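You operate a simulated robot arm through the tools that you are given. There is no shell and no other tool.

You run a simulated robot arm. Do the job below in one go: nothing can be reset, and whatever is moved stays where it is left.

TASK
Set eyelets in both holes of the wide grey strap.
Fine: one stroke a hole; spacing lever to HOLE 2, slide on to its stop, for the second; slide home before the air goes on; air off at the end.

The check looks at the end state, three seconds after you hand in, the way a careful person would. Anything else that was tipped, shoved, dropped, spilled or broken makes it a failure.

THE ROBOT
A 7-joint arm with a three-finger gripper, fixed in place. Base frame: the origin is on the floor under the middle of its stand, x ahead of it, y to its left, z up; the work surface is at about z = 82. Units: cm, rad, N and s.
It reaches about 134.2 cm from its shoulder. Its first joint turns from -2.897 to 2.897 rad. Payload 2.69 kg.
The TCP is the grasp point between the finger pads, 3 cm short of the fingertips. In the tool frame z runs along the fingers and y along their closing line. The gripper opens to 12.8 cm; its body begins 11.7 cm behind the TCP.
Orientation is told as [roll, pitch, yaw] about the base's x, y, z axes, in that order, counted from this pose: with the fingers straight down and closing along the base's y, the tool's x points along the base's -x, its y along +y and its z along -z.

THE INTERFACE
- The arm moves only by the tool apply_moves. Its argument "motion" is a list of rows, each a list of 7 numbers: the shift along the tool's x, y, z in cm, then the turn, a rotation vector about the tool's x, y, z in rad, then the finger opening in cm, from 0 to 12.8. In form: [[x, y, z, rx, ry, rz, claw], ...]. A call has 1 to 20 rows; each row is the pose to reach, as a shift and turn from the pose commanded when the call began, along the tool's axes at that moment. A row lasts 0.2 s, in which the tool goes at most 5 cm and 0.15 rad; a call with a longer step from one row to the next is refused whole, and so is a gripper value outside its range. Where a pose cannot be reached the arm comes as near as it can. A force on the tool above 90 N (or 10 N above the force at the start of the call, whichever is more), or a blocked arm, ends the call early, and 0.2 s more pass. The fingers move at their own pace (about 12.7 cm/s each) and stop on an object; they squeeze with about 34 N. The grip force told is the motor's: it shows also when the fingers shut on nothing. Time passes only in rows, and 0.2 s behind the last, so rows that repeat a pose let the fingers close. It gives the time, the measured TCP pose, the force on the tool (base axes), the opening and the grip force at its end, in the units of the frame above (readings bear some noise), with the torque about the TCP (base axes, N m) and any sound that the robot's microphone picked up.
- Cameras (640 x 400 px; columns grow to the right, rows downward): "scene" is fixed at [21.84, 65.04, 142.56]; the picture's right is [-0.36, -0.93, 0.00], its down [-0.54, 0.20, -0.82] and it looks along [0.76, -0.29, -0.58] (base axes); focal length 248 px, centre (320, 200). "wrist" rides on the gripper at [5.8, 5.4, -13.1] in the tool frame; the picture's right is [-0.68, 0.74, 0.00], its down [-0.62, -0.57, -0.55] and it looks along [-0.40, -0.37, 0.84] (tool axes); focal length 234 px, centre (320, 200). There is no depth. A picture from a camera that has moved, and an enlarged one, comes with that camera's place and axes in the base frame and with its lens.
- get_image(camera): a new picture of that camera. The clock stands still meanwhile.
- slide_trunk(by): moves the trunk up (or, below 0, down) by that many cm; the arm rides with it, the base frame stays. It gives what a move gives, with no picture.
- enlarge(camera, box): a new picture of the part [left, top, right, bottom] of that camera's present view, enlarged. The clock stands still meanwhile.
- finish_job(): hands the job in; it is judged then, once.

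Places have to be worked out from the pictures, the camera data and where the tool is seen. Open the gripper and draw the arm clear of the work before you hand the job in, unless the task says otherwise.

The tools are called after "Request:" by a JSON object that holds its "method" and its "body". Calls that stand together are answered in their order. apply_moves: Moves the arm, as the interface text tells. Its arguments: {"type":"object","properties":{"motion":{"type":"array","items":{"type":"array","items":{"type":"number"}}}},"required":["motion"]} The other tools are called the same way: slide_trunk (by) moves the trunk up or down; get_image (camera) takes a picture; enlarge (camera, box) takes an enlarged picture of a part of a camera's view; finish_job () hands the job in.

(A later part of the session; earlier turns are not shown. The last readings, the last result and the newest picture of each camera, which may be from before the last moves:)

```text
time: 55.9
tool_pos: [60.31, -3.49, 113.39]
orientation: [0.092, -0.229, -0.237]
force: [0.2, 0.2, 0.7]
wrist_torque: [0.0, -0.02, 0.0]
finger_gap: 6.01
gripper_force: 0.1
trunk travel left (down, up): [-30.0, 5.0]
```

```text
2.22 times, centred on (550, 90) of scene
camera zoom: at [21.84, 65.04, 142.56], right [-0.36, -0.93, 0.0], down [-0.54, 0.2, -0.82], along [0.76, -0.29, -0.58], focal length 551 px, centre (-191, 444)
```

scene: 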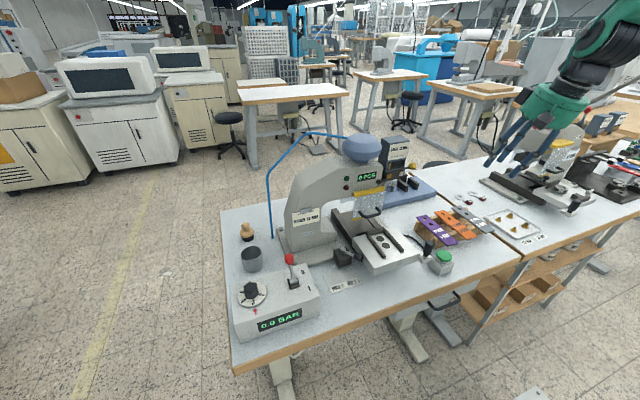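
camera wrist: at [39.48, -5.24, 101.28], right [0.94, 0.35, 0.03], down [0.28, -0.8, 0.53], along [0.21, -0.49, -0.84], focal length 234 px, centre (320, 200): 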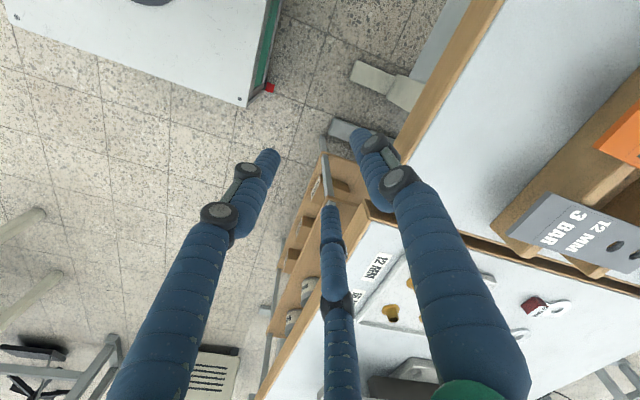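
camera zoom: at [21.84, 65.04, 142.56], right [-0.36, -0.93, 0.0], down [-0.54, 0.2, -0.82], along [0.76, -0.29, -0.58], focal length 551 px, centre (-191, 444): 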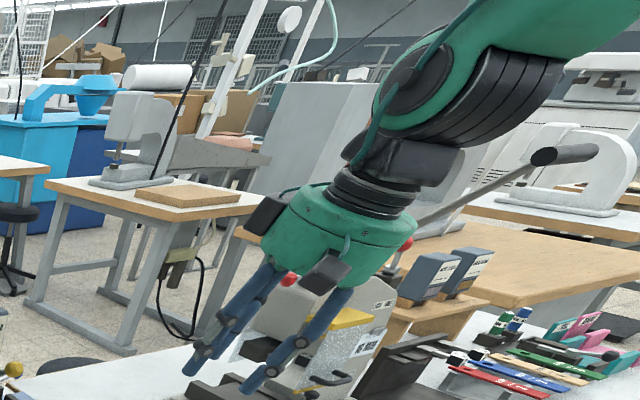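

The picture shows the forearm sloping down to the wrist with the wrist bent past straight (flipped). The left-hand loop did not unflip it, so I try the loop around the right (−y) side, in free space.

Request:
{"method": "apply_moves", "body": {"motion": [[-2.55, -2.0, -1.5, 0.076, -0.096, 0, 6], [-5.1, -4.0, -3.0, 0.152, -0.192, 0, 6], [-7.7, -6.0, -4.5, 0.228, -0.288, 0, 6], [-10.2, -8.1, -5.9, 0.305, -0.385, 0, 6], [-12.8, -10.1, -7.4, 0.381, -0.481, 0, 6], [-15.3, -12.1, -8.9, 0.457, -0.577, 0, 6], [-17.88, -14.1, -10.4, 0.533, -0.673, 0, 6]]}}

Request:
{"method": "enlarge", "body": {"camera": "scene", "box": [460, 0, 640, 180]}}

```text
time: 57.5
tool_pos: [71.79, -21.58, 126.68]
orientation: [-0.564, -0.877, -0.056]
force: [-0.7, -0.1, 0.7]
wrist_torque: [0.0, -0.01, 0.04]
finger_gap: 6.01
gripper_force: 0.0
out of reach, approached as far as the arm can: row 1, 2
trunk travel left (down, up): [-30.0, 5.0]
```

```text
2.22 times, centred on (550, 90) of scene
camera zoom: at [21.84, 65.04, 142.56], right [-0.36, -0.93, 0.0], down [-0.54, 0.2, -0.82], along [0.76, -0.29, -0.58], focal length 551 px, centre (-191, 444)
```

zoom: 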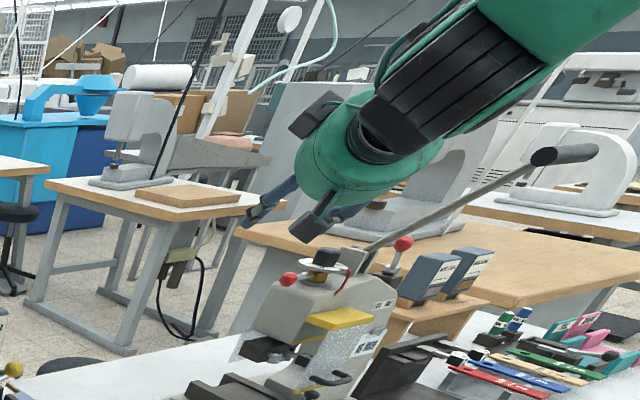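

Good; I continue the right-hand loop to up-right and then forward-up.

Request:
{"method": "apply_moves", "body": {"motion": [[-3.5, 1.54, -0.75, -0.053, -0.119, 0, 6], [-7, 3.08, -1.5, -0.106, -0.239, 0, 6], [-10.47, 4.62, -2.26, -0.159, -0.358, 0, 6], [-11.5, 6.9, -3.7, -0.247, -0.405, 0, 6], [-12.6, 9.2, -5.1, -0.335, -0.451, 0, 6], [-13.7, 11.5, -6.6, -0.423, -0.498, 0, 6], [-14.72, 13.85, -7.99, -0.511, -0.544, 0, 6]]}}

Request:
{"method": "enlarge", "body": {"camera": "scene", "box": [460, 0, 640, 180]}}

```text
time: 59.1
tool_pos: [82.02, -4.64, 137.89]
orientation: [-0.7, -1.308, 0.584]
force: [-0.6, 0.0, 0.2]
wrist_torque: [0.01, 0.06, 0.06]
finger_gap: 5.99
gripper_force: 0.1
out of reach, approached as far as the arm can: row 6, 7
trunk travel left (down, up): [-30.0, 5.0]
```

```text
2.22 times, centred on (550, 90) of scene
camera zoom: at [21.84, 65.04, 142.56], right [-0.36, -0.93, 0.0], down [-0.54, 0.2, -0.82], along [0.76, -0.29, -0.58], focal length 551 px, centre (-191, 444)
```

zoom: 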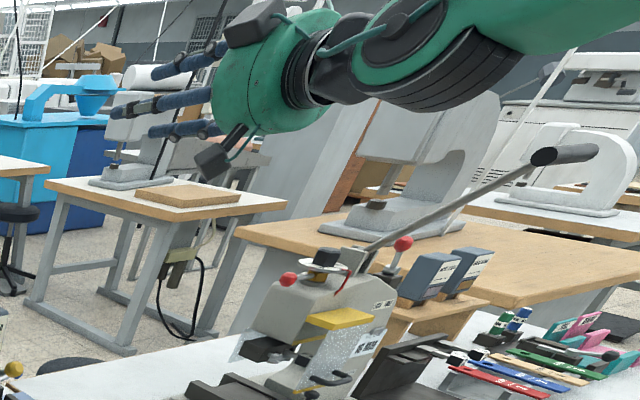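

The limit flags now occur on the up-bend side, which fits the proper branch. I bring the fingers down in the vertical plane toward a level pose near (60, −3, 135).

Request:
{"method": "apply_moves", "body": {"motion": [[0.67, -0.01, -1.9, -0.021, 0.123, 0, 6], [1.33, -0.01, -3.8, -0.043, 0.246, 0, 6], [2.0, -0.02, -5.7, -0.064, 0.368, 0, 6], [2.67, -0.03, -7.6, -0.085, 0.491, 0, 6], [3.34, -0.04, -9.5, -0.106, 0.614, 0, 6], [4.0, -0.04, -11.5, -0.128, 0.737, 0, 6], [4.67, -0.05, -13.4, -0.149, 0.86, 0, 6], [5.3, -0.06, -15.3, -0.17, 0.983, 0, 6], [6.0, -0.07, -17.2, -0.191, 1.105, 0, 6], [6.7, -0.07, -19.1, -0.213, 1.228, 0, 6], [7.34, -0.08, -21.0, -0.234, 1.351, 0, 6]]}}

Request:
{"method": "enlarge", "body": {"camera": "scene", "box": [460, 0, 640, 180]}}

```text
time: 61.5
tool_pos: [60.09, -2.95, 134.83]
orientation: [0.001, 0.001, 0.038]
force: [-0.1, 0.0, 0.3]
wrist_torque: [-0.02, -0.08, -0.05]
finger_gap: 6.0
gripper_force: 0.1
out of reach, approached as far as the arm can: row 5, 6
trunk travel left (down, up): [-30.0, 5.0]
```

```text
2.22 times, centred on (550, 90) of scene
camera zoom: at [21.84, 65.04, 142.56], right [-0.36, -0.93, 0.0], down [-0.54, 0.2, -0.82], along [0.76, -0.29, -0.58], focal length 551 px, centre (-191, 444)
```

zoom: 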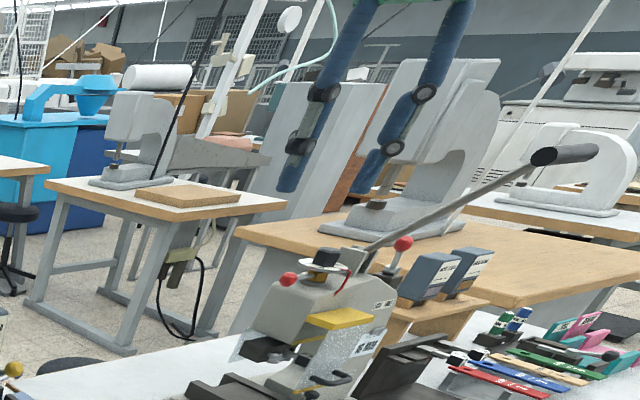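

Recovered: level pose with yaw ≈ 0. I lower the trunk back by 15 cm to its original height.

Request:
{"method": "slide_trunk", "body": {"by": -15}}

Request:
{"method": "get_image", "body": {"camera": "wrist"}}

Request:
{"method": "get_image", "body": {"camera": "scene"}}

```text
time: 63.3
tool_pos: [60.27, -2.98, 119.88]
orientation: [-0.001, 0.0, 0.039]
force: [-0.1, 0.1, 0.2]
wrist_torque: [-0.01, 0.02, 0.01]
finger_gap: 5.98
gripper_force: 0.0
trunk travel left (down, up): [-15.0, 20.0]
```

```text
taken
camera wrist: at [54.17, 2.12, 132.97], right [0.65, 0.76, 0.0], down [0.64, -0.54, 0.55], along [0.42, -0.36, -0.84], focal length 234 px, centre (320, 200)
```

wrist: 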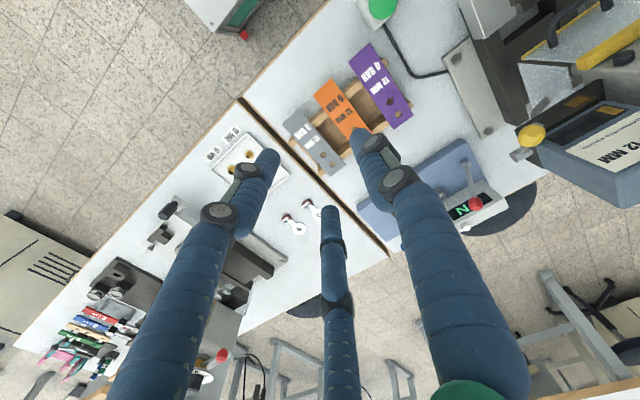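

```text
taken
```

scene: 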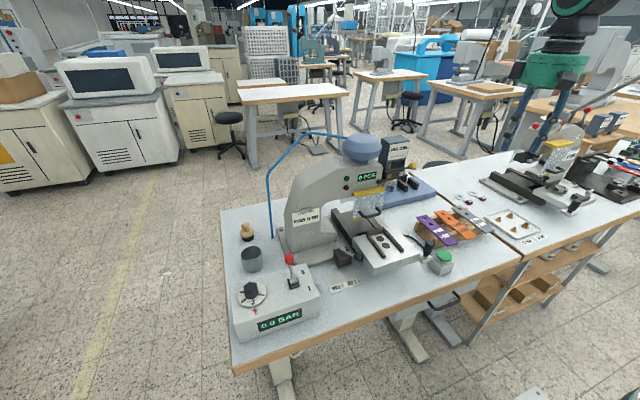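

Now I go above the grey strap with yaw −30° (one finger toward −x, two straddling the width), gap 7, staying 10+ cm above it for a close look.

Request:
{"method": "apply_moves", "body": {"motion": [[0.26, -1.27, 4, 0, 0, 0.113, 7], [0.53, -2.54, 8, 0, 0, 0.225, 7], [0.8, -3.8, 12, 0, 0, 0.338, 7], [1.06, -5.1, 16, 0, 0, 0.45, 7], [1.32, -6.35, 19.9, 0, 0, 0.563, 7]]}}

Request:
{"method": "get_image", "body": {"camera": "wrist"}}

Request:
{"method": "enlarge", "body": {"camera": "scene", "box": [420, 150, 530, 260]}}

```text
time: 64.5
tool_pos: [59.35, -9.39, 99.75]
orientation: [0.002, 0.001, -0.525]
force: [0.1, -1.2, 0.2]
wrist_torque: [0.02, -0.02, 0.0]
finger_gap: 6.97
gripper_force: 0.1
trunk travel left (down, up): [-15.0, 20.0]
```

```text
taken
camera wrist: at [56.88, -1.77, 112.92], right [0.95, 0.3, 0.0], down [0.25, -0.8, 0.55], along [0.16, -0.52, -0.84], focal length 234 px, centre (320, 200)
```

wrist: 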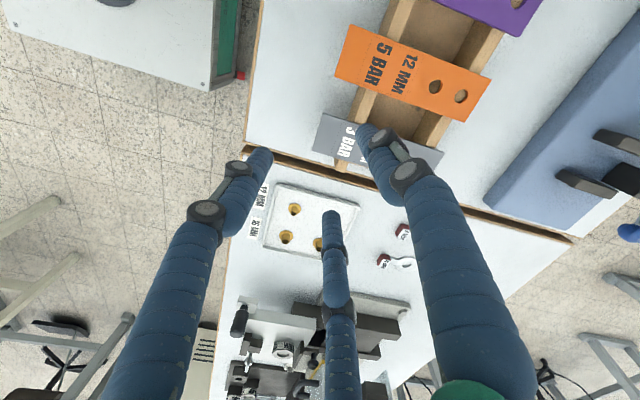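

```text
3.64 times, centred on (475, 205) of scene
camera zoom: at [21.84, 65.04, 142.56], right [-0.36, -0.93, 0.0], down [-0.54, 0.2, -0.82], along [0.76, -0.29, -0.58], focal length 902 px, centre (-244, 182)
```

zoom: 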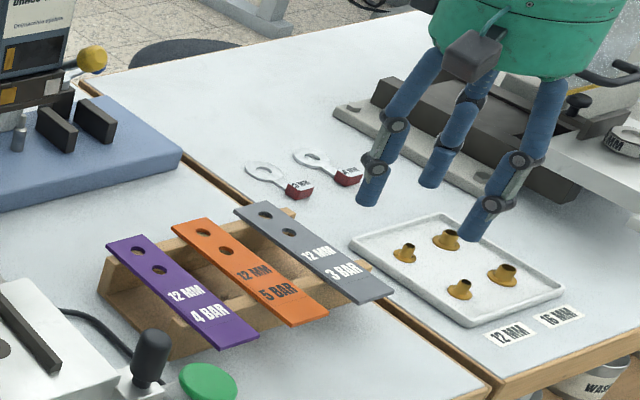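

I zoom in on the grey strap's near end to measure its edges relative to the fingers.

Request:
{"method": "enlarge", "body": {"camera": "wrist", "box": [240, 20, 500, 190]}}

Request:
{"method": "enlarge", "body": {"camera": "wrist", "box": [300, 90, 460, 190]}}

```text
2.35 times, centred on (370, 105) of wrist
camera zoom: at [56.88, -1.77, 112.92], right [0.95, 0.3, 0.0], down [0.25, -0.8, 0.55], along [0.16, -0.52, -0.84], focal length 551 px, centre (202, 424)
```

zoom: 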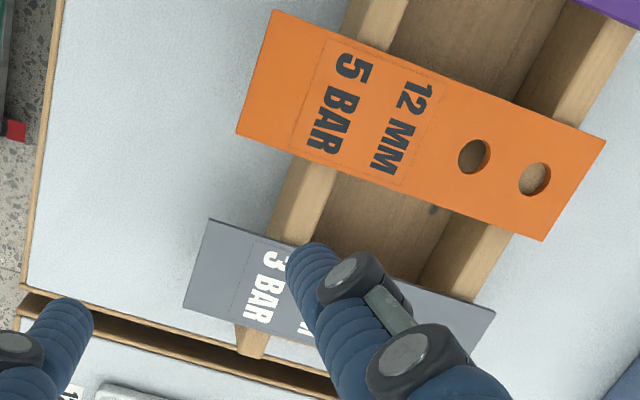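

```text
4.00 times, centred on (380, 140) of wrist
camera zoom: at [56.88, -1.77, 112.92], right [0.95, 0.3, 0.0], down [0.25, -0.8, 0.55], along [0.16, -0.52, -0.84], focal length 937 px, centre (80, 440)
```

zoom: 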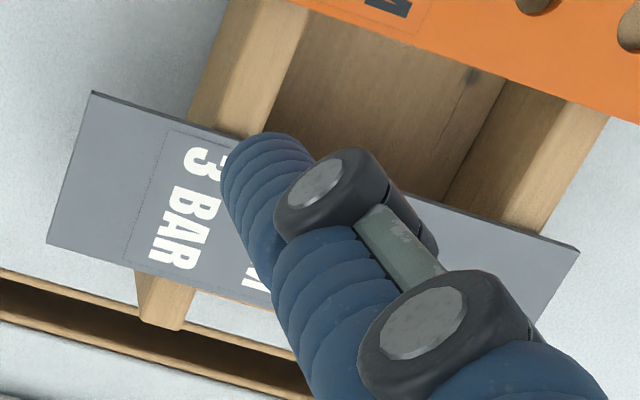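

Measured: grey strap's near end x≈59.0, y from −11.97 to −7.43 (centre −9.7), rack's front rail starts at x≈62. I descend partway, to TCP z≈91, and check clearance.

Request:
{"method": "apply_moves", "body": {"motion": [[0.2, -0.3, 3, 0, 0, 0, 7], [0.45, -0.62, 6, 0, 0, 0, 7], [0.45, -0.62, 8.75, 0, 0, 0, 7]]}}

Request:
{"method": "enlarge", "body": {"camera": "wrist", "box": [220, 90, 440, 250]}}

Request:
{"method": "enlarge", "body": {"camera": "scene", "box": [420, 170, 520, 260]}}

```text
time: 65.3
tool_pos: [58.68, -9.64, 91.05]
orientation: [0.0, 0.001, -0.526]
force: [0.6, -0.2, 0.0]
wrist_torque: [0.01, 0.06, -0.02]
finger_gap: 7.0
gripper_force: 0.0
trunk travel left (down, up): [-15.0, 20.0]
```

```text
2.50 times, centred on (330, 170) of wrist
camera zoom: at [56.29, -2.15, 104.15], right [0.95, 0.3, 0.0], down [0.25, -0.8, 0.55], along [0.16, -0.52, -0.84], focal length 585 px, centre (295, 275)
```

zoom: 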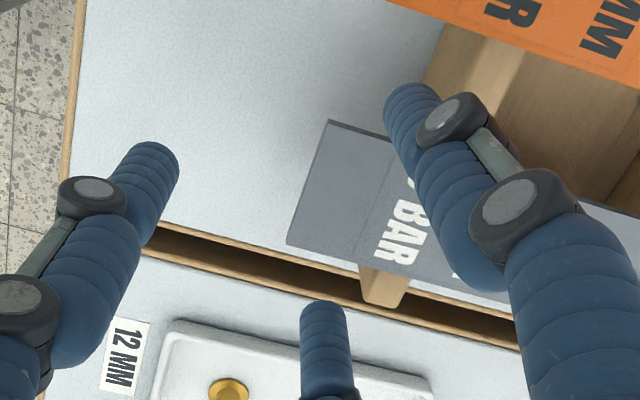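

```text
4.44 times, centred on (470, 215) of scene
camera zoom: at [21.84, 65.04, 142.56], right [-0.36, -0.93, 0.0], down [-0.54, 0.2, -0.82], along [0.76, -0.29, -0.58], focal length 1103 px, centre (-347, 133)
```

zoom: 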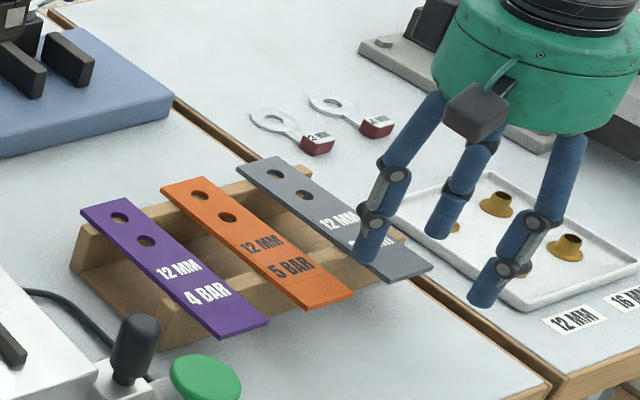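

Tips are at about (60.5, −5.7), (60.8, −13.2) and (54.2, −9.4), straddling the strap. I shift 0.25 cm to −y and descend to TCP z≈87.2.

Request:
{"method": "apply_moves", "body": {"motion": [[-0.12, -0.22, 1.3, 0, 0, 0, 7], [-0.12, -0.22, 2.6, 0, 0, 0, 7], [-0.12, -0.22, 3.85, 0, 0, 0, 7]]}}

Request:
{"method": "enlarge", "body": {"camera": "wrist", "box": [220, 90, 440, 250]}}

Request:
{"method": "enlarge", "body": {"camera": "scene", "box": [420, 170, 520, 260]}}

```text
time: 66.1
tool_pos: [58.52, -9.94, 87.1]
orientation: [-0.002, 0.001, -0.526]
force: [-0.4, 0.4, -0.2]
wrist_torque: [-0.01, 0.0, -0.03]
finger_gap: 7.0
gripper_force: 0.1
trunk travel left (down, up): [-15.0, 20.0]
```

```text
2.50 times, centred on (330, 170) of wrist
camera zoom: at [56.07, -2.52, 100.32], right [0.95, 0.3, 0.0], down [0.25, -0.8, 0.55], along [0.16, -0.52, -0.84], focal length 585 px, centre (295, 275)
```

zoom: 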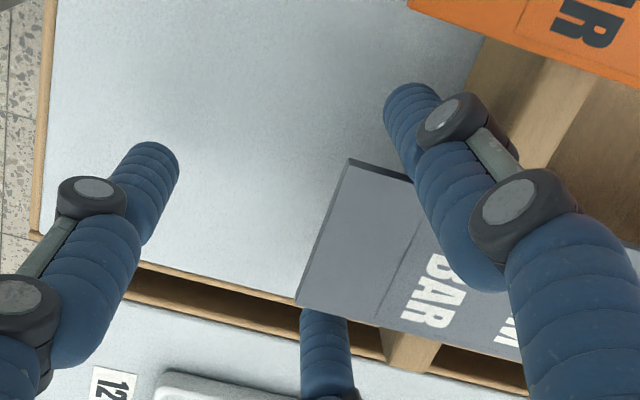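

```text
4.44 times, centred on (470, 215) of scene
camera zoom: at [21.84, 65.04, 142.56], right [-0.36, -0.93, 0.0], down [-0.54, 0.2, -0.82], along [0.76, -0.29, -0.58], focal length 1103 px, centre (-347, 133)
```

zoom: 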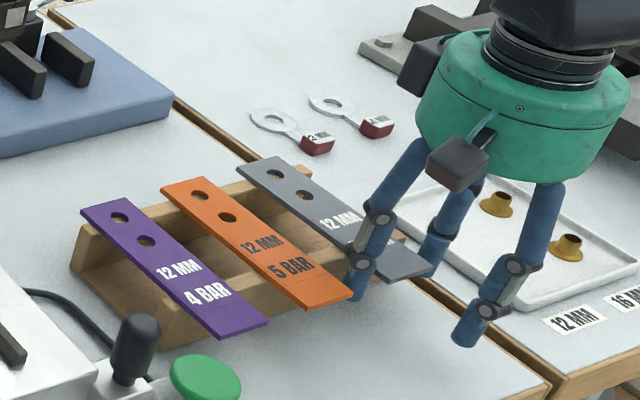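

Fingers straddle the strap with about 0.5 cm each side. I nudge +0.3 in x and close on the strap's edges.

Request:
{"method": "apply_moves", "body": {"motion": [[-0.26, 0.15, 0, 0, 0, 0, 7], [-0.26, 0.15, 0, 0, 0, 0, 5], [-0.26, 0.15, 0, 0, 0, 0, 3], [-0.26, 0.15, 0, 0, 0, 0, 2], [-0.26, 0.15, 0, 0, 0, 0, 2]]}}

Request:
{"method": "enlarge", "body": {"camera": "wrist", "box": [220, 90, 440, 250]}}

Request:
{"method": "enlarge", "body": {"camera": "scene", "box": [420, 170, 520, 260]}}

```text
time: 67.3
tool_pos: [58.76, -9.96, 87.03]
orientation: [0.0, 0.001, -0.525]
force: [-0.6, 1.2, -0.3]
wrist_torque: [0.02, 0.01, 0.02]
finger_gap: 5.05
gripper_force: 34.0
trunk travel left (down, up): [-15.0, 20.0]
```

```text
2.50 times, centred on (330, 170) of wrist
camera zoom: at [56.36, -2.45, 100.36], right [0.95, 0.3, 0.0], down [0.25, -0.8, 0.55], along [0.16, -0.52, -0.84], focal length 585 px, centre (295, 275)
```

zoom: 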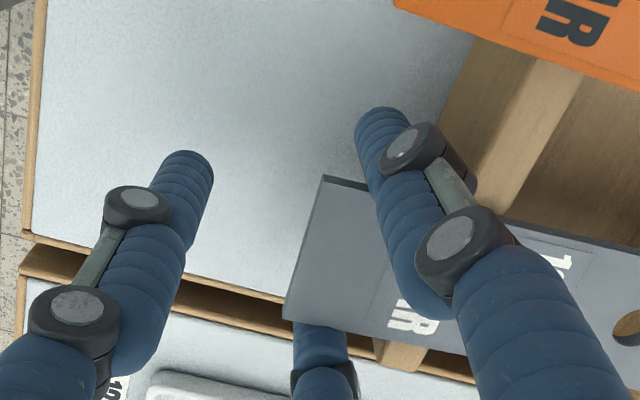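

```text
4.44 times, centred on (470, 215) of scene
camera zoom: at [21.84, 65.04, 142.56], right [-0.36, -0.93, 0.0], down [-0.54, 0.2, -0.82], along [0.76, -0.29, -0.58], focal length 1103 px, centre (-347, 133)
```

zoom: 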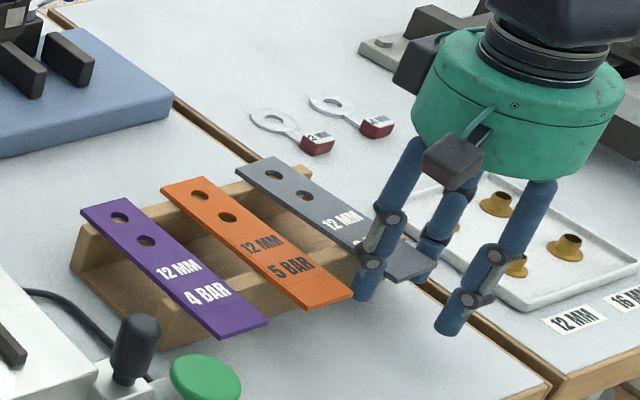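

The grip holds at gap 5.05 with 34 N. I lift slowly by 2 cm and check that the strap stays level.

Request:
{"method": "apply_moves", "body": {"motion": [[0, 0, -0.3, 0, 0, 0, 2], [0, 0, -0.7, 0, 0, 0, 2], [0, 0, -1.2, 0, 0, 0, 2], [0, 0, -2, 0, 0, 0, 2]]}}

Request:
{"method": "enlarge", "body": {"camera": "scene", "box": [420, 160, 530, 260]}}

Request:
{"method": "get_image", "body": {"camera": "wrist"}}

```text
time: 68.3
tool_pos: [58.72, -10.05, 89.31]
orientation: [-0.002, 0.001, -0.526]
force: [-0.1, -0.5, -0.8]
wrist_torque: [0.01, 0.02, 0.02]
finger_gap: 5.02
gripper_force: 34.7
trunk travel left (down, up): [-15.0, 20.0]
```

```text
4.00 times, centred on (475, 210) of scene
camera zoom: at [21.84, 65.04, 142.56], right [-0.36, -0.93, 0.0], down [-0.54, 0.2, -0.82], along [0.76, -0.29, -0.58], focal length 993 px, centre (-300, 160)
```

zoom: 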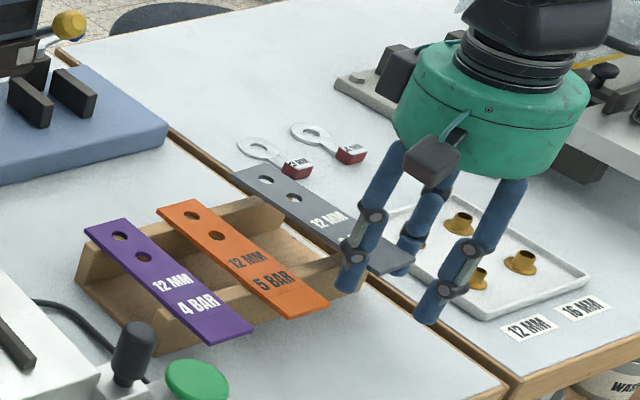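

```text
taken
camera wrist: at [56.37, -2.43, 102.44], right [0.95, 0.3, 0.0], down [0.25, -0.8, 0.55], along [0.16, -0.52, -0.84], focal length 234 px, centre (320, 200)
```

wrist: 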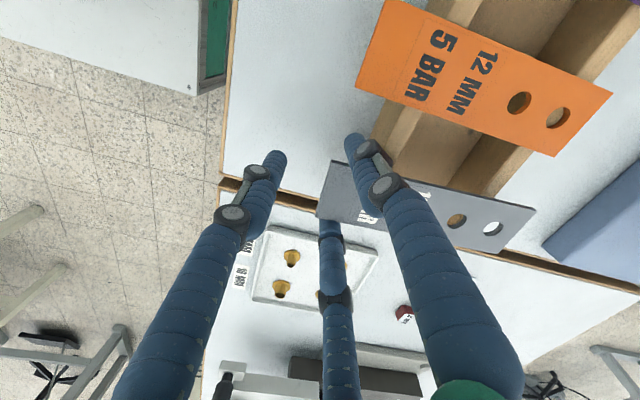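

The strap is held level and free of the rack. I lift to z≈106, pull back to x≈51.5, then carry it over to the nest line at y≈29.

Request:
{"method": "apply_moves", "body": {"motion": [[0, 0, -3, 0, 0, 0, 2], [0, 0, -7, 0, 0, 0, 2], [0, 0, -11, 0, 0, 0, 2], [1.5, 0.7, -14.5, 0, 0, 0, 2], [4.5, 2, -16.7, 0, 0, 0, 2], [7.9, 3.5, -16.7, 0, 0, 0, 2], [11.25, 5.03, -16.7, 0, 0, 0, 2]]}}

Request:
{"method": "get_image", "body": {"camera": "scene"}}

```text
time: 69.9
tool_pos: [51.52, -0.09, 105.92]
orientation: [0.0, 0.001, -0.523]
force: [1.0, 0.8, 0.4]
wrist_torque: [0.0, 0.01, -0.01]
finger_gap: 5.0
gripper_force: 33.8
trunk travel left (down, up): [-15.0, 20.0]
```

```text
taken
```

scene: 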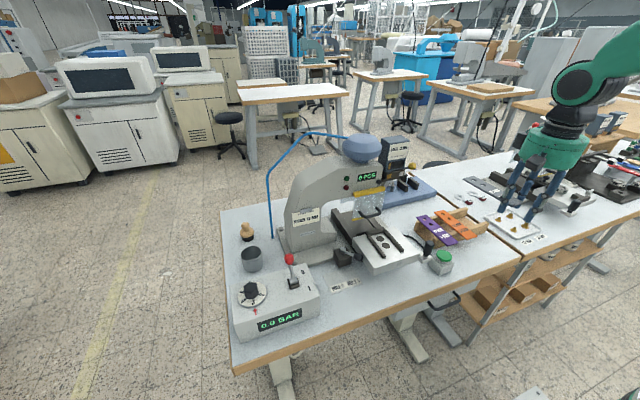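

Steady so far. I move sideways 29 cm toward the nest at this height.

Request:
{"method": "apply_moves", "body": {"motion": [[1.5, 2.6, 0, 0, 0, 0, 2], [3.5, 6.1, 0, 0, 0, 0, 2], [5.7, 9.9, 0, 0, 0, 0, 2], [7.9, 13.7, 0, 0, 0, 0, 2], [10.1, 17.5, 0, 0, 0, 0, 2], [12.3, 21.3, 0, 0, 0, 0, 2], [13.8, 23.9, 0, 0, 0, 0, 2], [14.46, 25.08, 0, 0, 0, 0, 2]]}}

Request:
{"method": "get_image", "body": {"camera": "wrist"}}

Request:
{"method": "enlarge", "body": {"camera": "scene", "box": [320, 150, 500, 290]}}

```text
time: 71.7
tool_pos: [51.63, 29.14, 105.86]
orientation: [0.001, 0.0, -0.523]
force: [0.0, -0.4, -0.7]
wrist_torque: [-0.03, -0.02, -0.02]
finger_gap: 4.99
gripper_force: 34.1
trunk travel left (down, up): [-15.0, 20.0]
```

```text
taken
camera wrist: at [49.29, 36.65, 119.1], right [0.95, 0.3, 0.0], down [0.25, -0.8, 0.55], along [0.16, -0.52, -0.84], focal length 234 px, centre (320, 200)
```

wrist: 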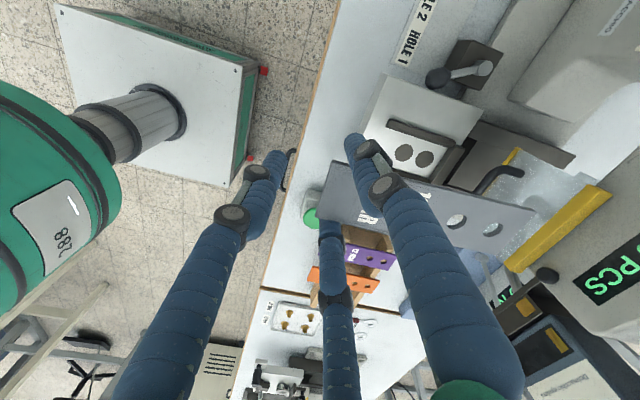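

```text
2.86 times, centred on (410, 220) of scene
camera zoom: at [21.84, 65.04, 142.56], right [-0.36, -0.93, 0.0], down [-0.54, 0.2, -0.82], along [0.76, -0.29, -0.58], focal length 709 px, centre (63, 143)
```

zoom: 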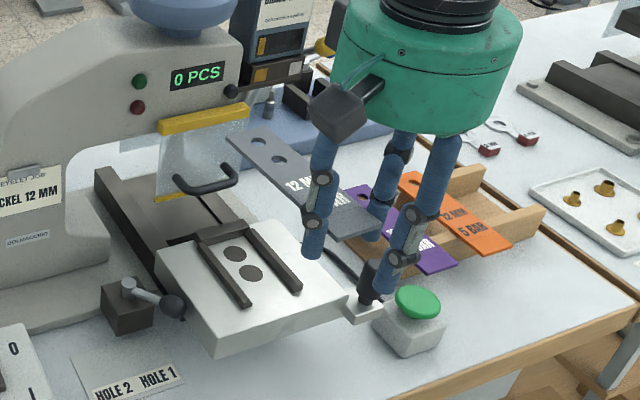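

The strap is now in front of the nest, still high. I zoom in to measure the nest rails, stop bar, and the strap's pose in the grip.

Request:
{"method": "enlarge", "body": {"camera": "wrist", "box": [340, 60, 500, 180]}}

Request:
{"method": "enlarge", "body": {"camera": "wrist", "box": [300, 120, 560, 270]}}

Request:
{"method": "enlarge", "body": {"camera": "scene", "box": [350, 190, 440, 280]}}

```text
3.33 times, centred on (420, 120) of wrist
camera zoom: at [49.29, 36.65, 119.1], right [0.95, 0.3, 0.0], down [0.25, -0.8, 0.55], along [0.16, -0.52, -0.84], focal length 781 px, centre (-13, 467)
```

zoom: 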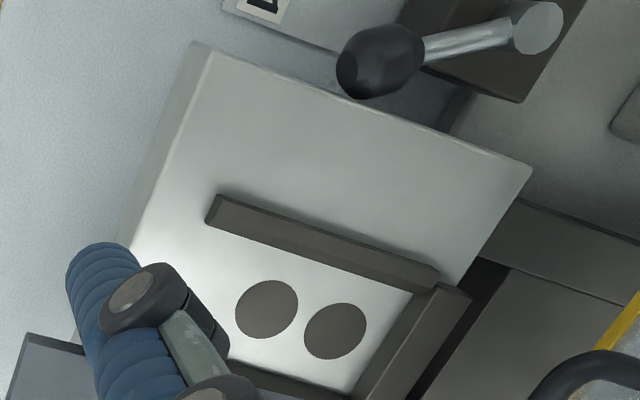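

```text
2.46 times, centred on (430, 195) of wrist
camera zoom: at [49.29, 36.65, 119.1], right [0.95, 0.3, 0.0], down [0.25, -0.8, 0.55], along [0.16, -0.52, -0.84], focal length 576 px, centre (49, 212)
```

zoom: 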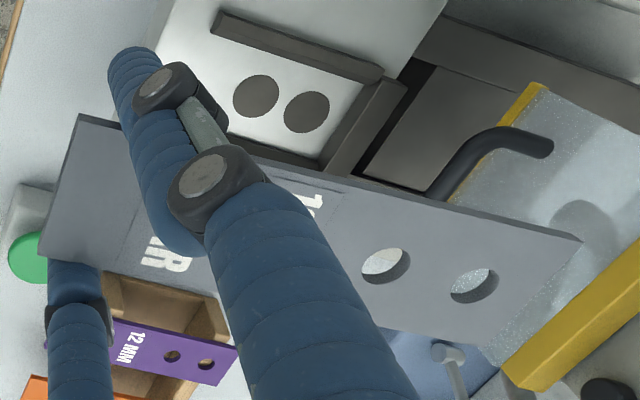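

```text
4.44 times, centred on (395, 235) of scene
camera zoom: at [21.84, 65.04, 142.56], right [-0.36, -0.93, 0.0], down [-0.54, 0.2, -0.82], along [0.76, -0.29, -0.58], focal length 1103 px, centre (-13, 44)
```

zoom: 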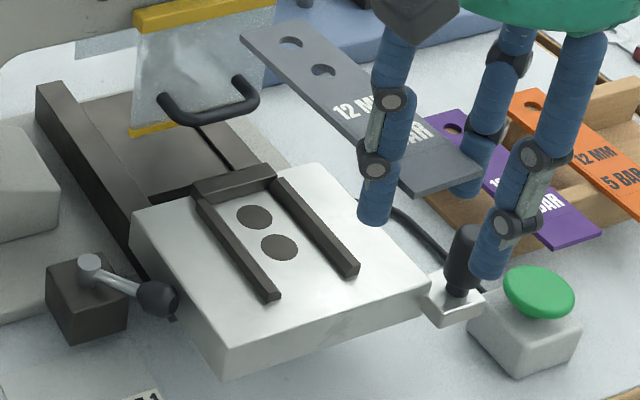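

I zoom tighter on the nest to measure the rail gap precisely.

Request:
{"method": "enlarge", "body": {"camera": "scene", "box": [374, 220, 430, 262]}}

Request:
{"method": "enlarge", "body": {"camera": "wrist", "box": [300, 130, 400, 220]}}

```text
9.52 times, centred on (402, 241) of scene
camera zoom: at [21.84, 65.04, 142.56], right [-0.36, -0.93, 0.0], down [-0.54, 0.2, -0.82], along [0.76, -0.29, -0.58], focal length 2363 px, centre (-461, -190)
```

zoom: 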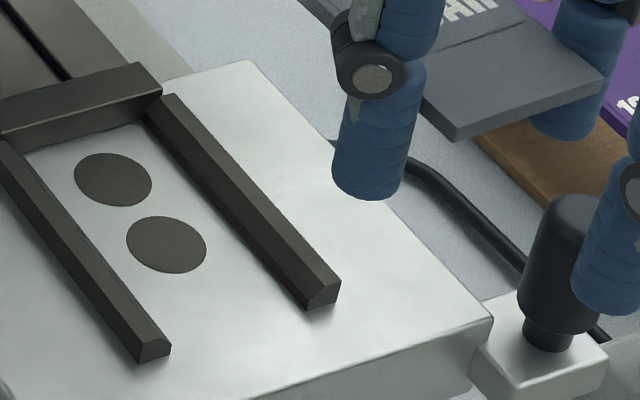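

```text
4.44 times, centred on (350, 175) of wrist
camera zoom: at [49.29, 36.65, 119.1], right [0.95, 0.3, 0.0], down [0.25, -0.8, 0.55], along [0.16, -0.52, -0.84], focal length 1041 px, centre (187, 311)
```

zoom: 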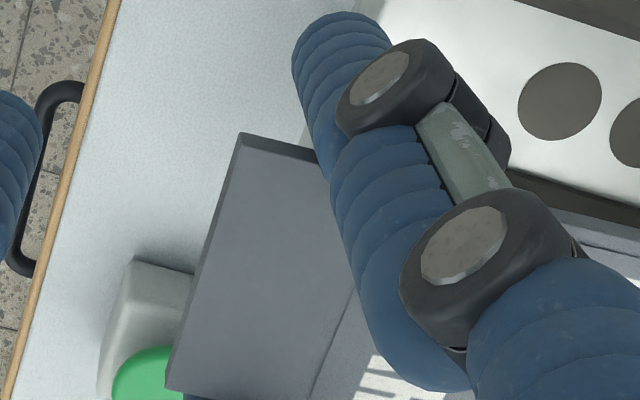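

The nest opening is about y 26.3–31.3 with chamfered rails; the strap sits yawed about +0.045 rad in the grip with its near end at x≈52.0. I correct the yaw, shift slightly, and lower to just above the rails.

Request:
{"method": "apply_moves", "body": {"motion": [[-0.05, 0.08, 2.5, 0, 0, 0.015, 2], [-0.1, 0.16, 5.5, 0, 0, 0.03, 2], [-0.17, 0.24, 8.5, 0, 0, 0.048, 2], [-0.17, 0.24, 11, 0, 0, 0.048, 2]]}}

Request:
{"method": "get_image", "body": {"camera": "wrist"}}

Request:
{"method": "enlarge", "body": {"camera": "scene", "box": [360, 210, 440, 270]}}

Request:
{"method": "enlarge", "body": {"camera": "wrist", "box": [310, 110, 510, 230]}}

```text
time: 72.7
tool_pos: [52.13, 29.04, 94.83]
orientation: [0.0, -0.001, -0.572]
force: [-0.5, 0.5, -0.3]
wrist_torque: [-0.02, 0.02, 0.0]
finger_gap: 4.99
gripper_force: 34.0
trunk travel left (down, up): [-15.0, 20.0]
```

```text
taken
camera wrist: at [49.91, 36.69, 108.06], right [0.97, 0.25, 0.0], down [0.21, -0.81, 0.55], along [0.14, -0.53, -0.84], focal length 234 px, centre (320, 200)
```

wrist: 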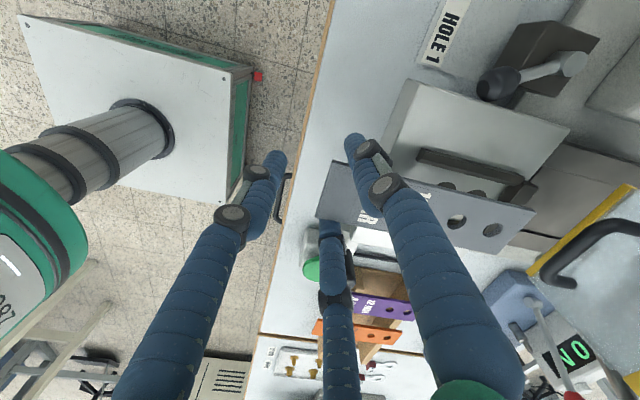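

```text
6.67 times, centred on (400, 240) of scene
camera zoom: at [21.84, 65.04, 142.56], right [-0.36, -0.93, 0.0], down [-0.54, 0.2, -0.82], along [0.76, -0.29, -0.58], focal length 1654 px, centre (-213, -67)
```

zoom: 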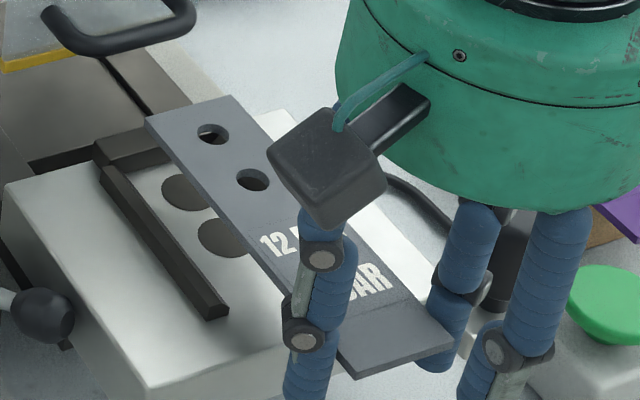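

```text
3.20 times, centred on (410, 170) of wrist
camera zoom: at [49.91, 36.69, 108.06], right [0.97, 0.25, 0.0], down [0.21, -0.81, 0.55], along [0.14, -0.53, -0.84], focal length 749 px, centre (32, 296)
```

zoom: 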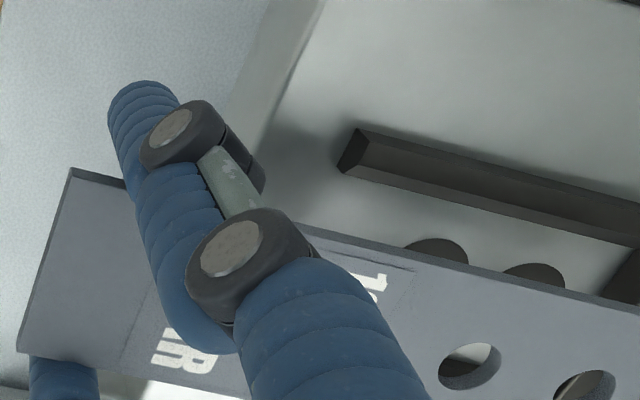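

The strap's +y edge is at y≈31.05 along its length, well aligned and centred (≈28.77) over the nest. I lower slowly toward the table between the rails.

Request:
{"method": "apply_moves", "body": {"motion": [[0, 0, 0.8, 0, 0, 0, 2], [0, 0, 1.6, 0, 0, 0, 2], [0, 0, 2.3, 0, 0, 0, 2], [0, 0, 2.9, 0, 0, 0, 2]]}}

Request:
{"method": "enlarge", "body": {"camera": "scene", "box": [360, 210, 440, 270]}}

Request:
{"method": "enlarge", "body": {"camera": "wrist", "box": [310, 110, 510, 230]}}

```text
time: 73.7
tool_pos: [51.84, 29.07, 92.04]
orientation: [-0.003, 0.0, -0.573]
force: [-0.2, -0.7, -0.4]
wrist_torque: [0.04, 0.05, 0.0]
finger_gap: 5.01
gripper_force: 34.3
trunk travel left (down, up): [-15.0, 20.0]
```

```text
6.67 times, centred on (400, 240) of scene
camera zoom: at [21.84, 65.04, 142.56], right [-0.36, -0.93, 0.0], down [-0.54, 0.2, -0.82], along [0.76, -0.29, -0.58], focal length 1654 px, centre (-213, -67)
```

zoom: 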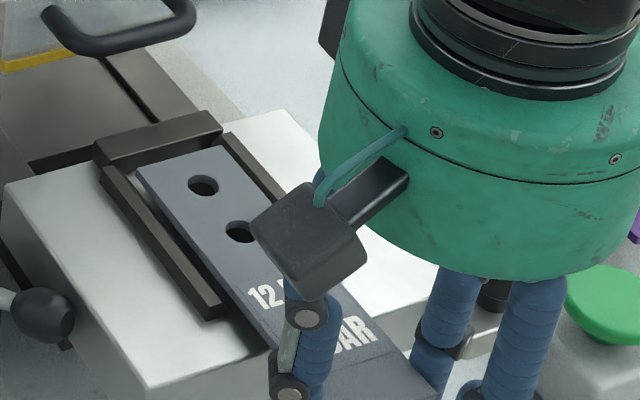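

```text
3.20 times, centred on (410, 170) of wrist
camera zoom: at [49.81, 36.78, 105.18], right [0.97, 0.25, 0.0], down [0.21, -0.81, 0.55], along [0.14, -0.53, -0.84], focal length 749 px, centre (32, 296)
```

zoom: 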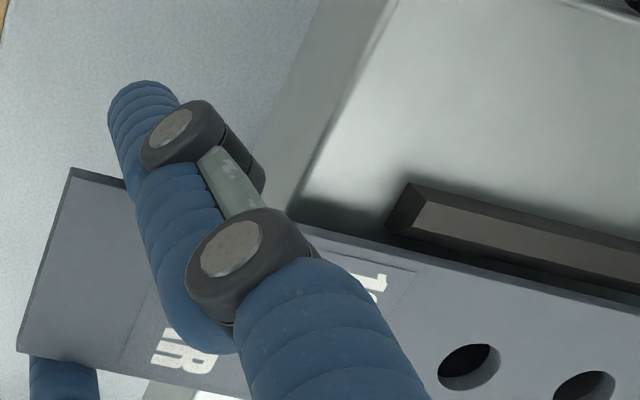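

The strap is entering between the rails without contact. I continue down in small steps until it rests.

Request:
{"method": "apply_moves", "body": {"motion": [[0, 0, 0.25, 0, 0, 0, 2], [0, 0, 0.5, 0, 0, 0, 2], [0, 0, 0.7, 0, 0, 0, 2], [0, 0, 0.85, 0, 0, 0, 2]]}}

Request:
{"method": "enlarge", "body": {"camera": "scene", "box": [360, 210, 440, 270]}}

Request:
{"method": "enlarge", "body": {"camera": "wrist", "box": [310, 110, 510, 230]}}

```text
time: 74.7
tool_pos: [51.84, 29.09, 91.21]
orientation: [0.0, 0.001, -0.573]
force: [0.5, 0.2, -0.2]
wrist_torque: [-0.01, 0.03, -0.01]
finger_gap: 5.0
gripper_force: 34.8
trunk travel left (down, up): [-15.0, 20.0]
```

```text
6.67 times, centred on (400, 240) of scene
camera zoom: at [21.84, 65.04, 142.56], right [-0.36, -0.93, 0.0], down [-0.54, 0.2, -0.82], along [0.76, -0.29, -0.58], focal length 1654 px, centre (-213, -67)
```

zoom: 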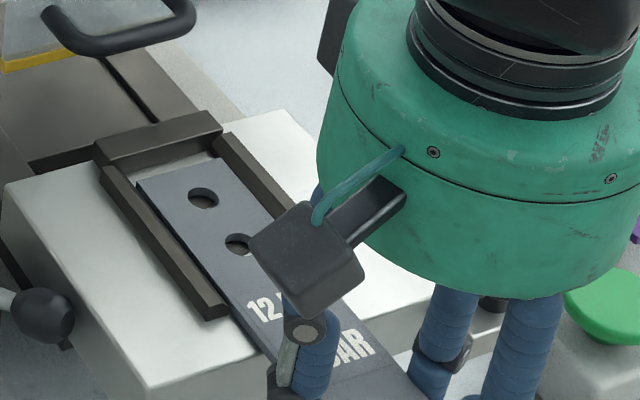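

```text
3.20 times, centred on (410, 170) of wrist
camera zoom: at [49.76, 36.73, 104.43], right [0.97, 0.25, 0.0], down [0.21, -0.81, 0.55], along [0.14, -0.53, -0.84], focal length 749 px, centre (32, 296)
```

zoom: 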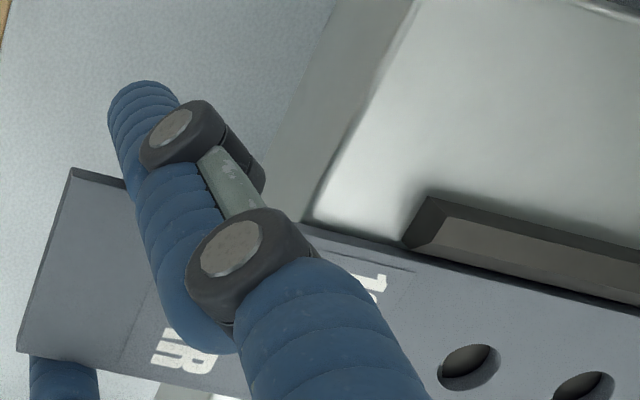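

No contact yet. I keep lowering in 0.15 cm steps.

Request:
{"method": "apply_moves", "body": {"motion": [[0, 0, 0.15, 0, 0, 0, 2], [0, 0, 0.3, 0, 0, 0, 2], [0, 0, 0.45, 0, 0, 0, 2]]}}

Request:
{"method": "enlarge", "body": {"camera": "scene", "box": [360, 210, 440, 270]}}

```text
time: 75.5
tool_pos: [52.0, 29.18, 90.78]
orientation: [0.004, -0.001, -0.572]
force: [-1.3, 2.0, 25.4]
wrist_torque: [-0.02, -1.28, 0.06]
finger_gap: 5.03
gripper_force: 34.1
trunk travel left (down, up): [-15.0, 20.0]
```

```text
6.67 times, centred on (400, 240) of scene
camera zoom: at [21.84, 65.04, 142.56], right [-0.36, -0.93, 0.0], down [-0.54, 0.2, -0.82], along [0.76, -0.29, -0.58], focal length 1654 px, centre (-213, -67)
```

zoom: 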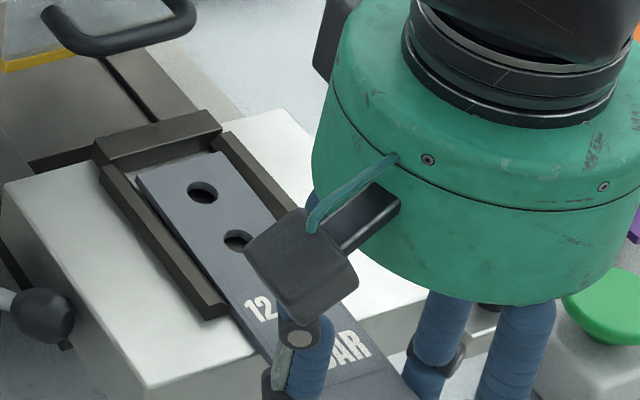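

Contact: 25 N upward, torque indicating the strap rests on the table's near edge. I relieve the pressure slightly, then open the fingers.

Request:
{"method": "apply_moves", "body": {"motion": [[0, 0, -0.12, 0, 0, 0, 2], [0, 0, -0.15, 0, 0, 0, 5.2], [0, 0, -0.15, 0, 0, 0, 5.8], [0, 0, -0.15, 0, 0, 0, 6.8], [0, 0, -0.15, 0, 0, 0, 7.2]]}}

Request:
{"method": "enlarge", "body": {"camera": "scene", "box": [360, 210, 440, 270]}}

Request:
{"method": "enlarge", "body": {"camera": "wrist", "box": [290, 110, 510, 250]}}

```text
time: 76.7
tool_pos: [51.83, 29.07, 90.83]
orientation: [-0.002, 0.0, -0.572]
force: [0.3, 0.2, -0.2]
wrist_torque: [-0.04, -0.02, -0.01]
finger_gap: 7.2
gripper_force: 0.1
trunk travel left (down, up): [-15.0, 20.0]
```

```text
6.67 times, centred on (400, 240) of scene
camera zoom: at [21.84, 65.04, 142.56], right [-0.36, -0.93, 0.0], down [-0.54, 0.2, -0.82], along [0.76, -0.29, -0.58], focal length 1654 px, centre (-213, -67)
```

zoom: 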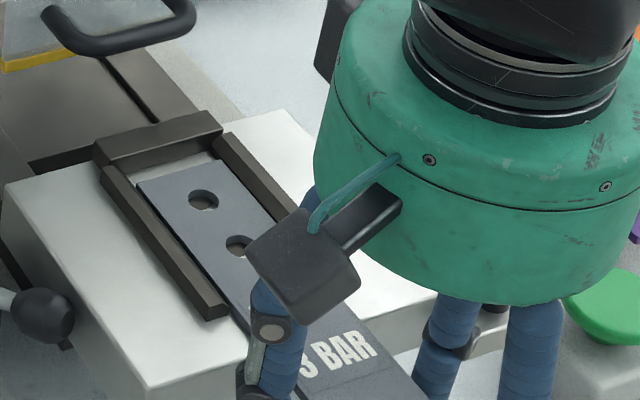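

```text
2.86 times, centred on (400, 180) of wrist
camera zoom: at [49.81, 36.74, 104.06], right [0.97, 0.25, 0.0], down [0.21, -0.81, 0.55], along [0.14, -0.53, -0.84], focal length 669 px, centre (91, 257)
```

zoom: 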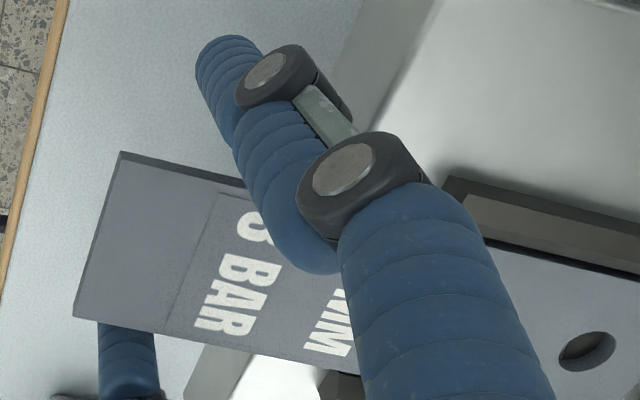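

Released; the strap lies flat between the rails, about 1 cm short of the stop bar. I lift, draw back, close the fingers, and lower behind its near end to push it up to the stop.

Request:
{"method": "apply_moves", "body": {"motion": [[0, 0, -1.5, 0, 0, 0, 7.2], [0, 0, -4.5, 0, 0, 0, 7.2], [1.2, -0.8, -5.5, 0, 0, -0.02, 7.2], [3.0, -2.1, -5.5, 0, 0, -0.05, 4], [3.9, -2.6, -5.5, 0, 0, -0.05, 0], [3.9, -2.6, -5.5, 0, 0, -0.05, 0], [3.9, -2.6, -5.5, 0, 0, -0.05, 0]]}}

Request:
{"method": "get_image", "body": {"camera": "wrist"}}

Request:
{"method": "enlarge", "body": {"camera": "scene", "box": [350, 200, 450, 280]}}

```text
time: 78.3
tool_pos: [47.06, 29.19, 96.28]
orientation: [-0.001, 0.0, -0.522]
force: [0.0, 0.0, 0.0]
wrist_torque: [0.0, 0.02, -0.01]
finger_gap: 0.21
gripper_force: 31.6
trunk travel left (down, up): [-15.0, 20.0]
```

```text
taken
camera wrist: at [44.68, 36.68, 109.5], right [0.95, 0.3, 0.0], down [0.25, -0.8, 0.55], along [0.16, -0.52, -0.84], focal length 234 px, centre (320, 200)
```

wrist: 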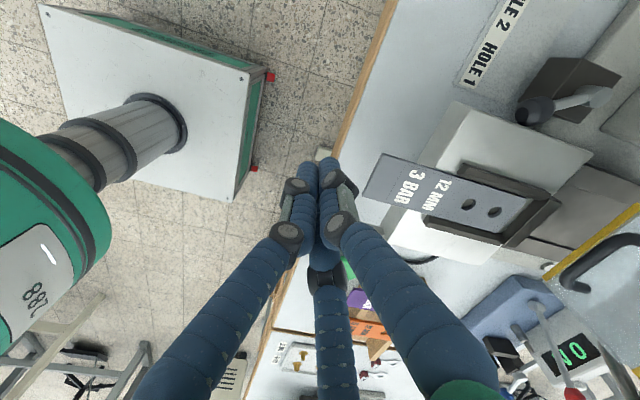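

```text
5.00 times, centred on (400, 240) of scene
camera zoom: at [21.84, 65.04, 142.56], right [-0.36, -0.93, 0.0], down [-0.54, 0.2, -0.82], along [0.76, -0.29, -0.58], focal length 1241 px, centre (-80, 0)
```

zoom: 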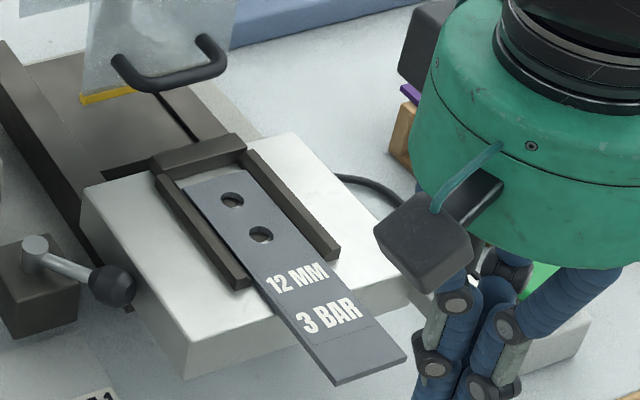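

The strap lies nicely in the nest. I zoom on it from the wrist camera to measure its near end and remaining gap.

Request:
{"method": "enlarge", "body": {"camera": "wrist", "box": [310, 130, 570, 280]}}

```text
2.46 times, centred on (440, 205) of wrist
camera zoom: at [44.68, 36.68, 109.5], right [0.95, 0.3, 0.0], down [0.25, -0.8, 0.55], along [0.16, -0.52, -0.84], focal length 576 px, centre (25, 188)
```

zoom: 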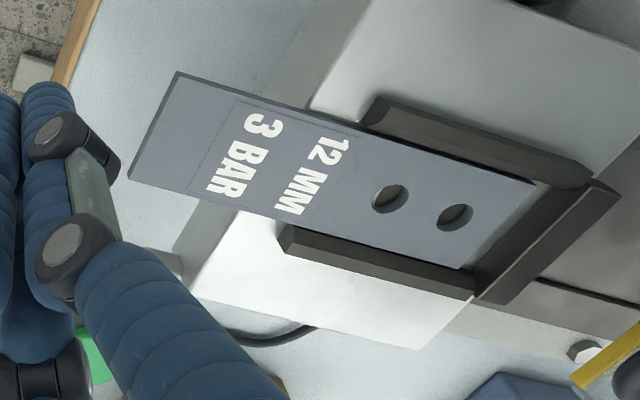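

The strap spans x 52.1–67.75 with roughly 1 cm to go. I lower the closed fingers behind its near end and advance close to it.

Request:
{"method": "apply_moves", "body": {"motion": [[-0.1, -0.2, 2, 0, 0, 0, 0], [-0.22, -0.38, 4.5, 0, 0, 0, 0], [-1.2, 0.2, 4.5, 0, 0, 0, 0], [-2.3, 0.82, 4.5, 0, 0, 0, 0], [-2.75, 1.07, 4.5, 0, 0, 0, 0]]}}

Request:
{"method": "enlarge", "body": {"camera": "wrist", "box": [290, 120, 550, 270]}}

Request:
{"method": "enlarge", "body": {"camera": "scene", "box": [350, 200, 450, 280]}}

```text
time: 79.5
tool_pos: [50.16, 28.63, 91.99]
orientation: [0.0, 0.001, -0.521]
force: [0.4, -0.5, 0.0]
wrist_torque: [0.01, 0.02, 0.01]
finger_gap: 0.25
gripper_force: 31.2
trunk travel left (down, up): [-15.0, 20.0]
```

```text
2.46 times, centred on (420, 195) of wrist
camera zoom: at [47.65, 36.08, 105.07], right [0.95, 0.3, 0.0], down [0.25, -0.8, 0.55], along [0.16, -0.52, -0.84], focal length 576 px, centre (74, 212)
```

zoom: 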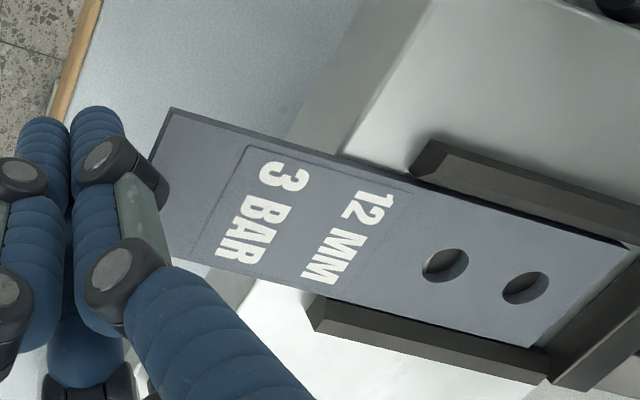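

```text
5.00 times, centred on (400, 240) of scene
camera zoom: at [21.84, 65.04, 142.56], right [-0.36, -0.93, 0.0], down [-0.54, 0.2, -0.82], along [0.76, -0.29, -0.58], focal length 1241 px, centre (-80, 0)
```

zoom: 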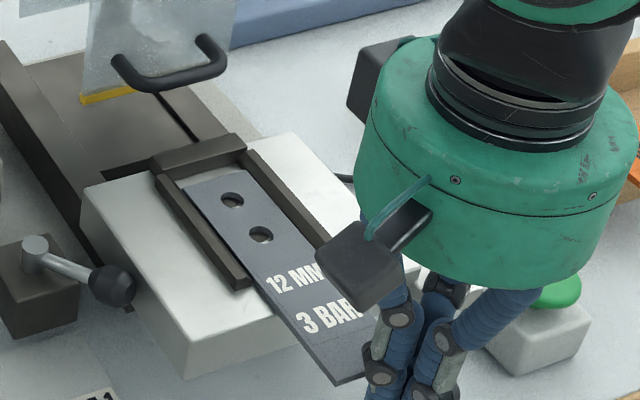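

Now I advance in +x in small steps, pushing the strap toward the stop bar.

Request:
{"method": "apply_moves", "body": {"motion": [[-0.22, 0.12, 0, 0, 0, 0, 0], [-0.43, 0.25, 0, 0, 0, 0, 0], [-0.65, 0.37, 0, 0, 0, 0, 0], [-0.87, 0.5, 0, 0, 0, 0, 0]]}}

Request:
{"method": "enlarge", "body": {"camera": "wrist", "box": [290, 120, 550, 270]}}

Request:
{"method": "enlarge", "body": {"camera": "scene", "box": [350, 200, 450, 280]}}

```text
time: 80.5
tool_pos: [51.1, 28.52, 91.83]
orientation: [0.0, 0.001, -0.521]
force: [-0.5, -0.5, -0.3]
wrist_torque: [-0.02, 0.02, 0.0]
finger_gap: 0.21
gripper_force: 31.3
trunk travel left (down, up): [-15.0, 20.0]
```

```text
2.46 times, centred on (420, 195) of wrist
camera zoom: at [48.69, 36.09, 105.06], right [0.95, 0.3, 0.0], down [0.25, -0.8, 0.55], along [0.16, -0.52, -0.84], focal length 576 px, centre (74, 212)
```

zoom: 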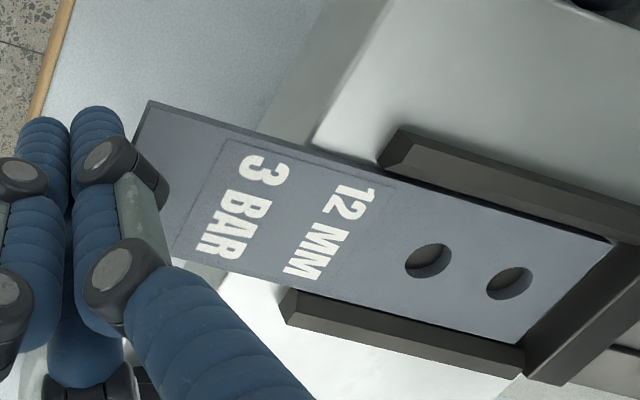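

```text
5.00 times, centred on (400, 240) of scene
camera zoom: at [21.84, 65.04, 142.56], right [-0.36, -0.93, 0.0], down [-0.54, 0.2, -0.82], along [0.76, -0.29, -0.58], focal length 1241 px, centre (-80, 0)
```

zoom: 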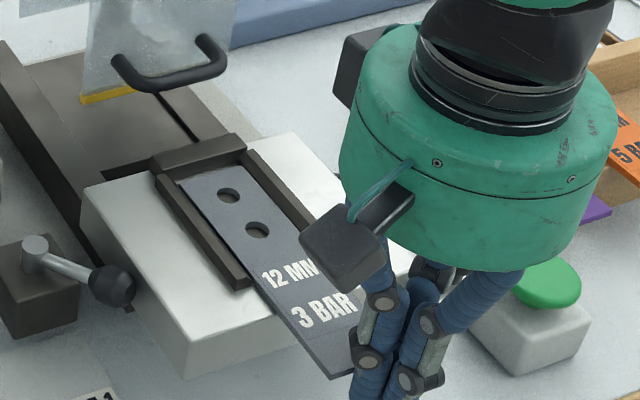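

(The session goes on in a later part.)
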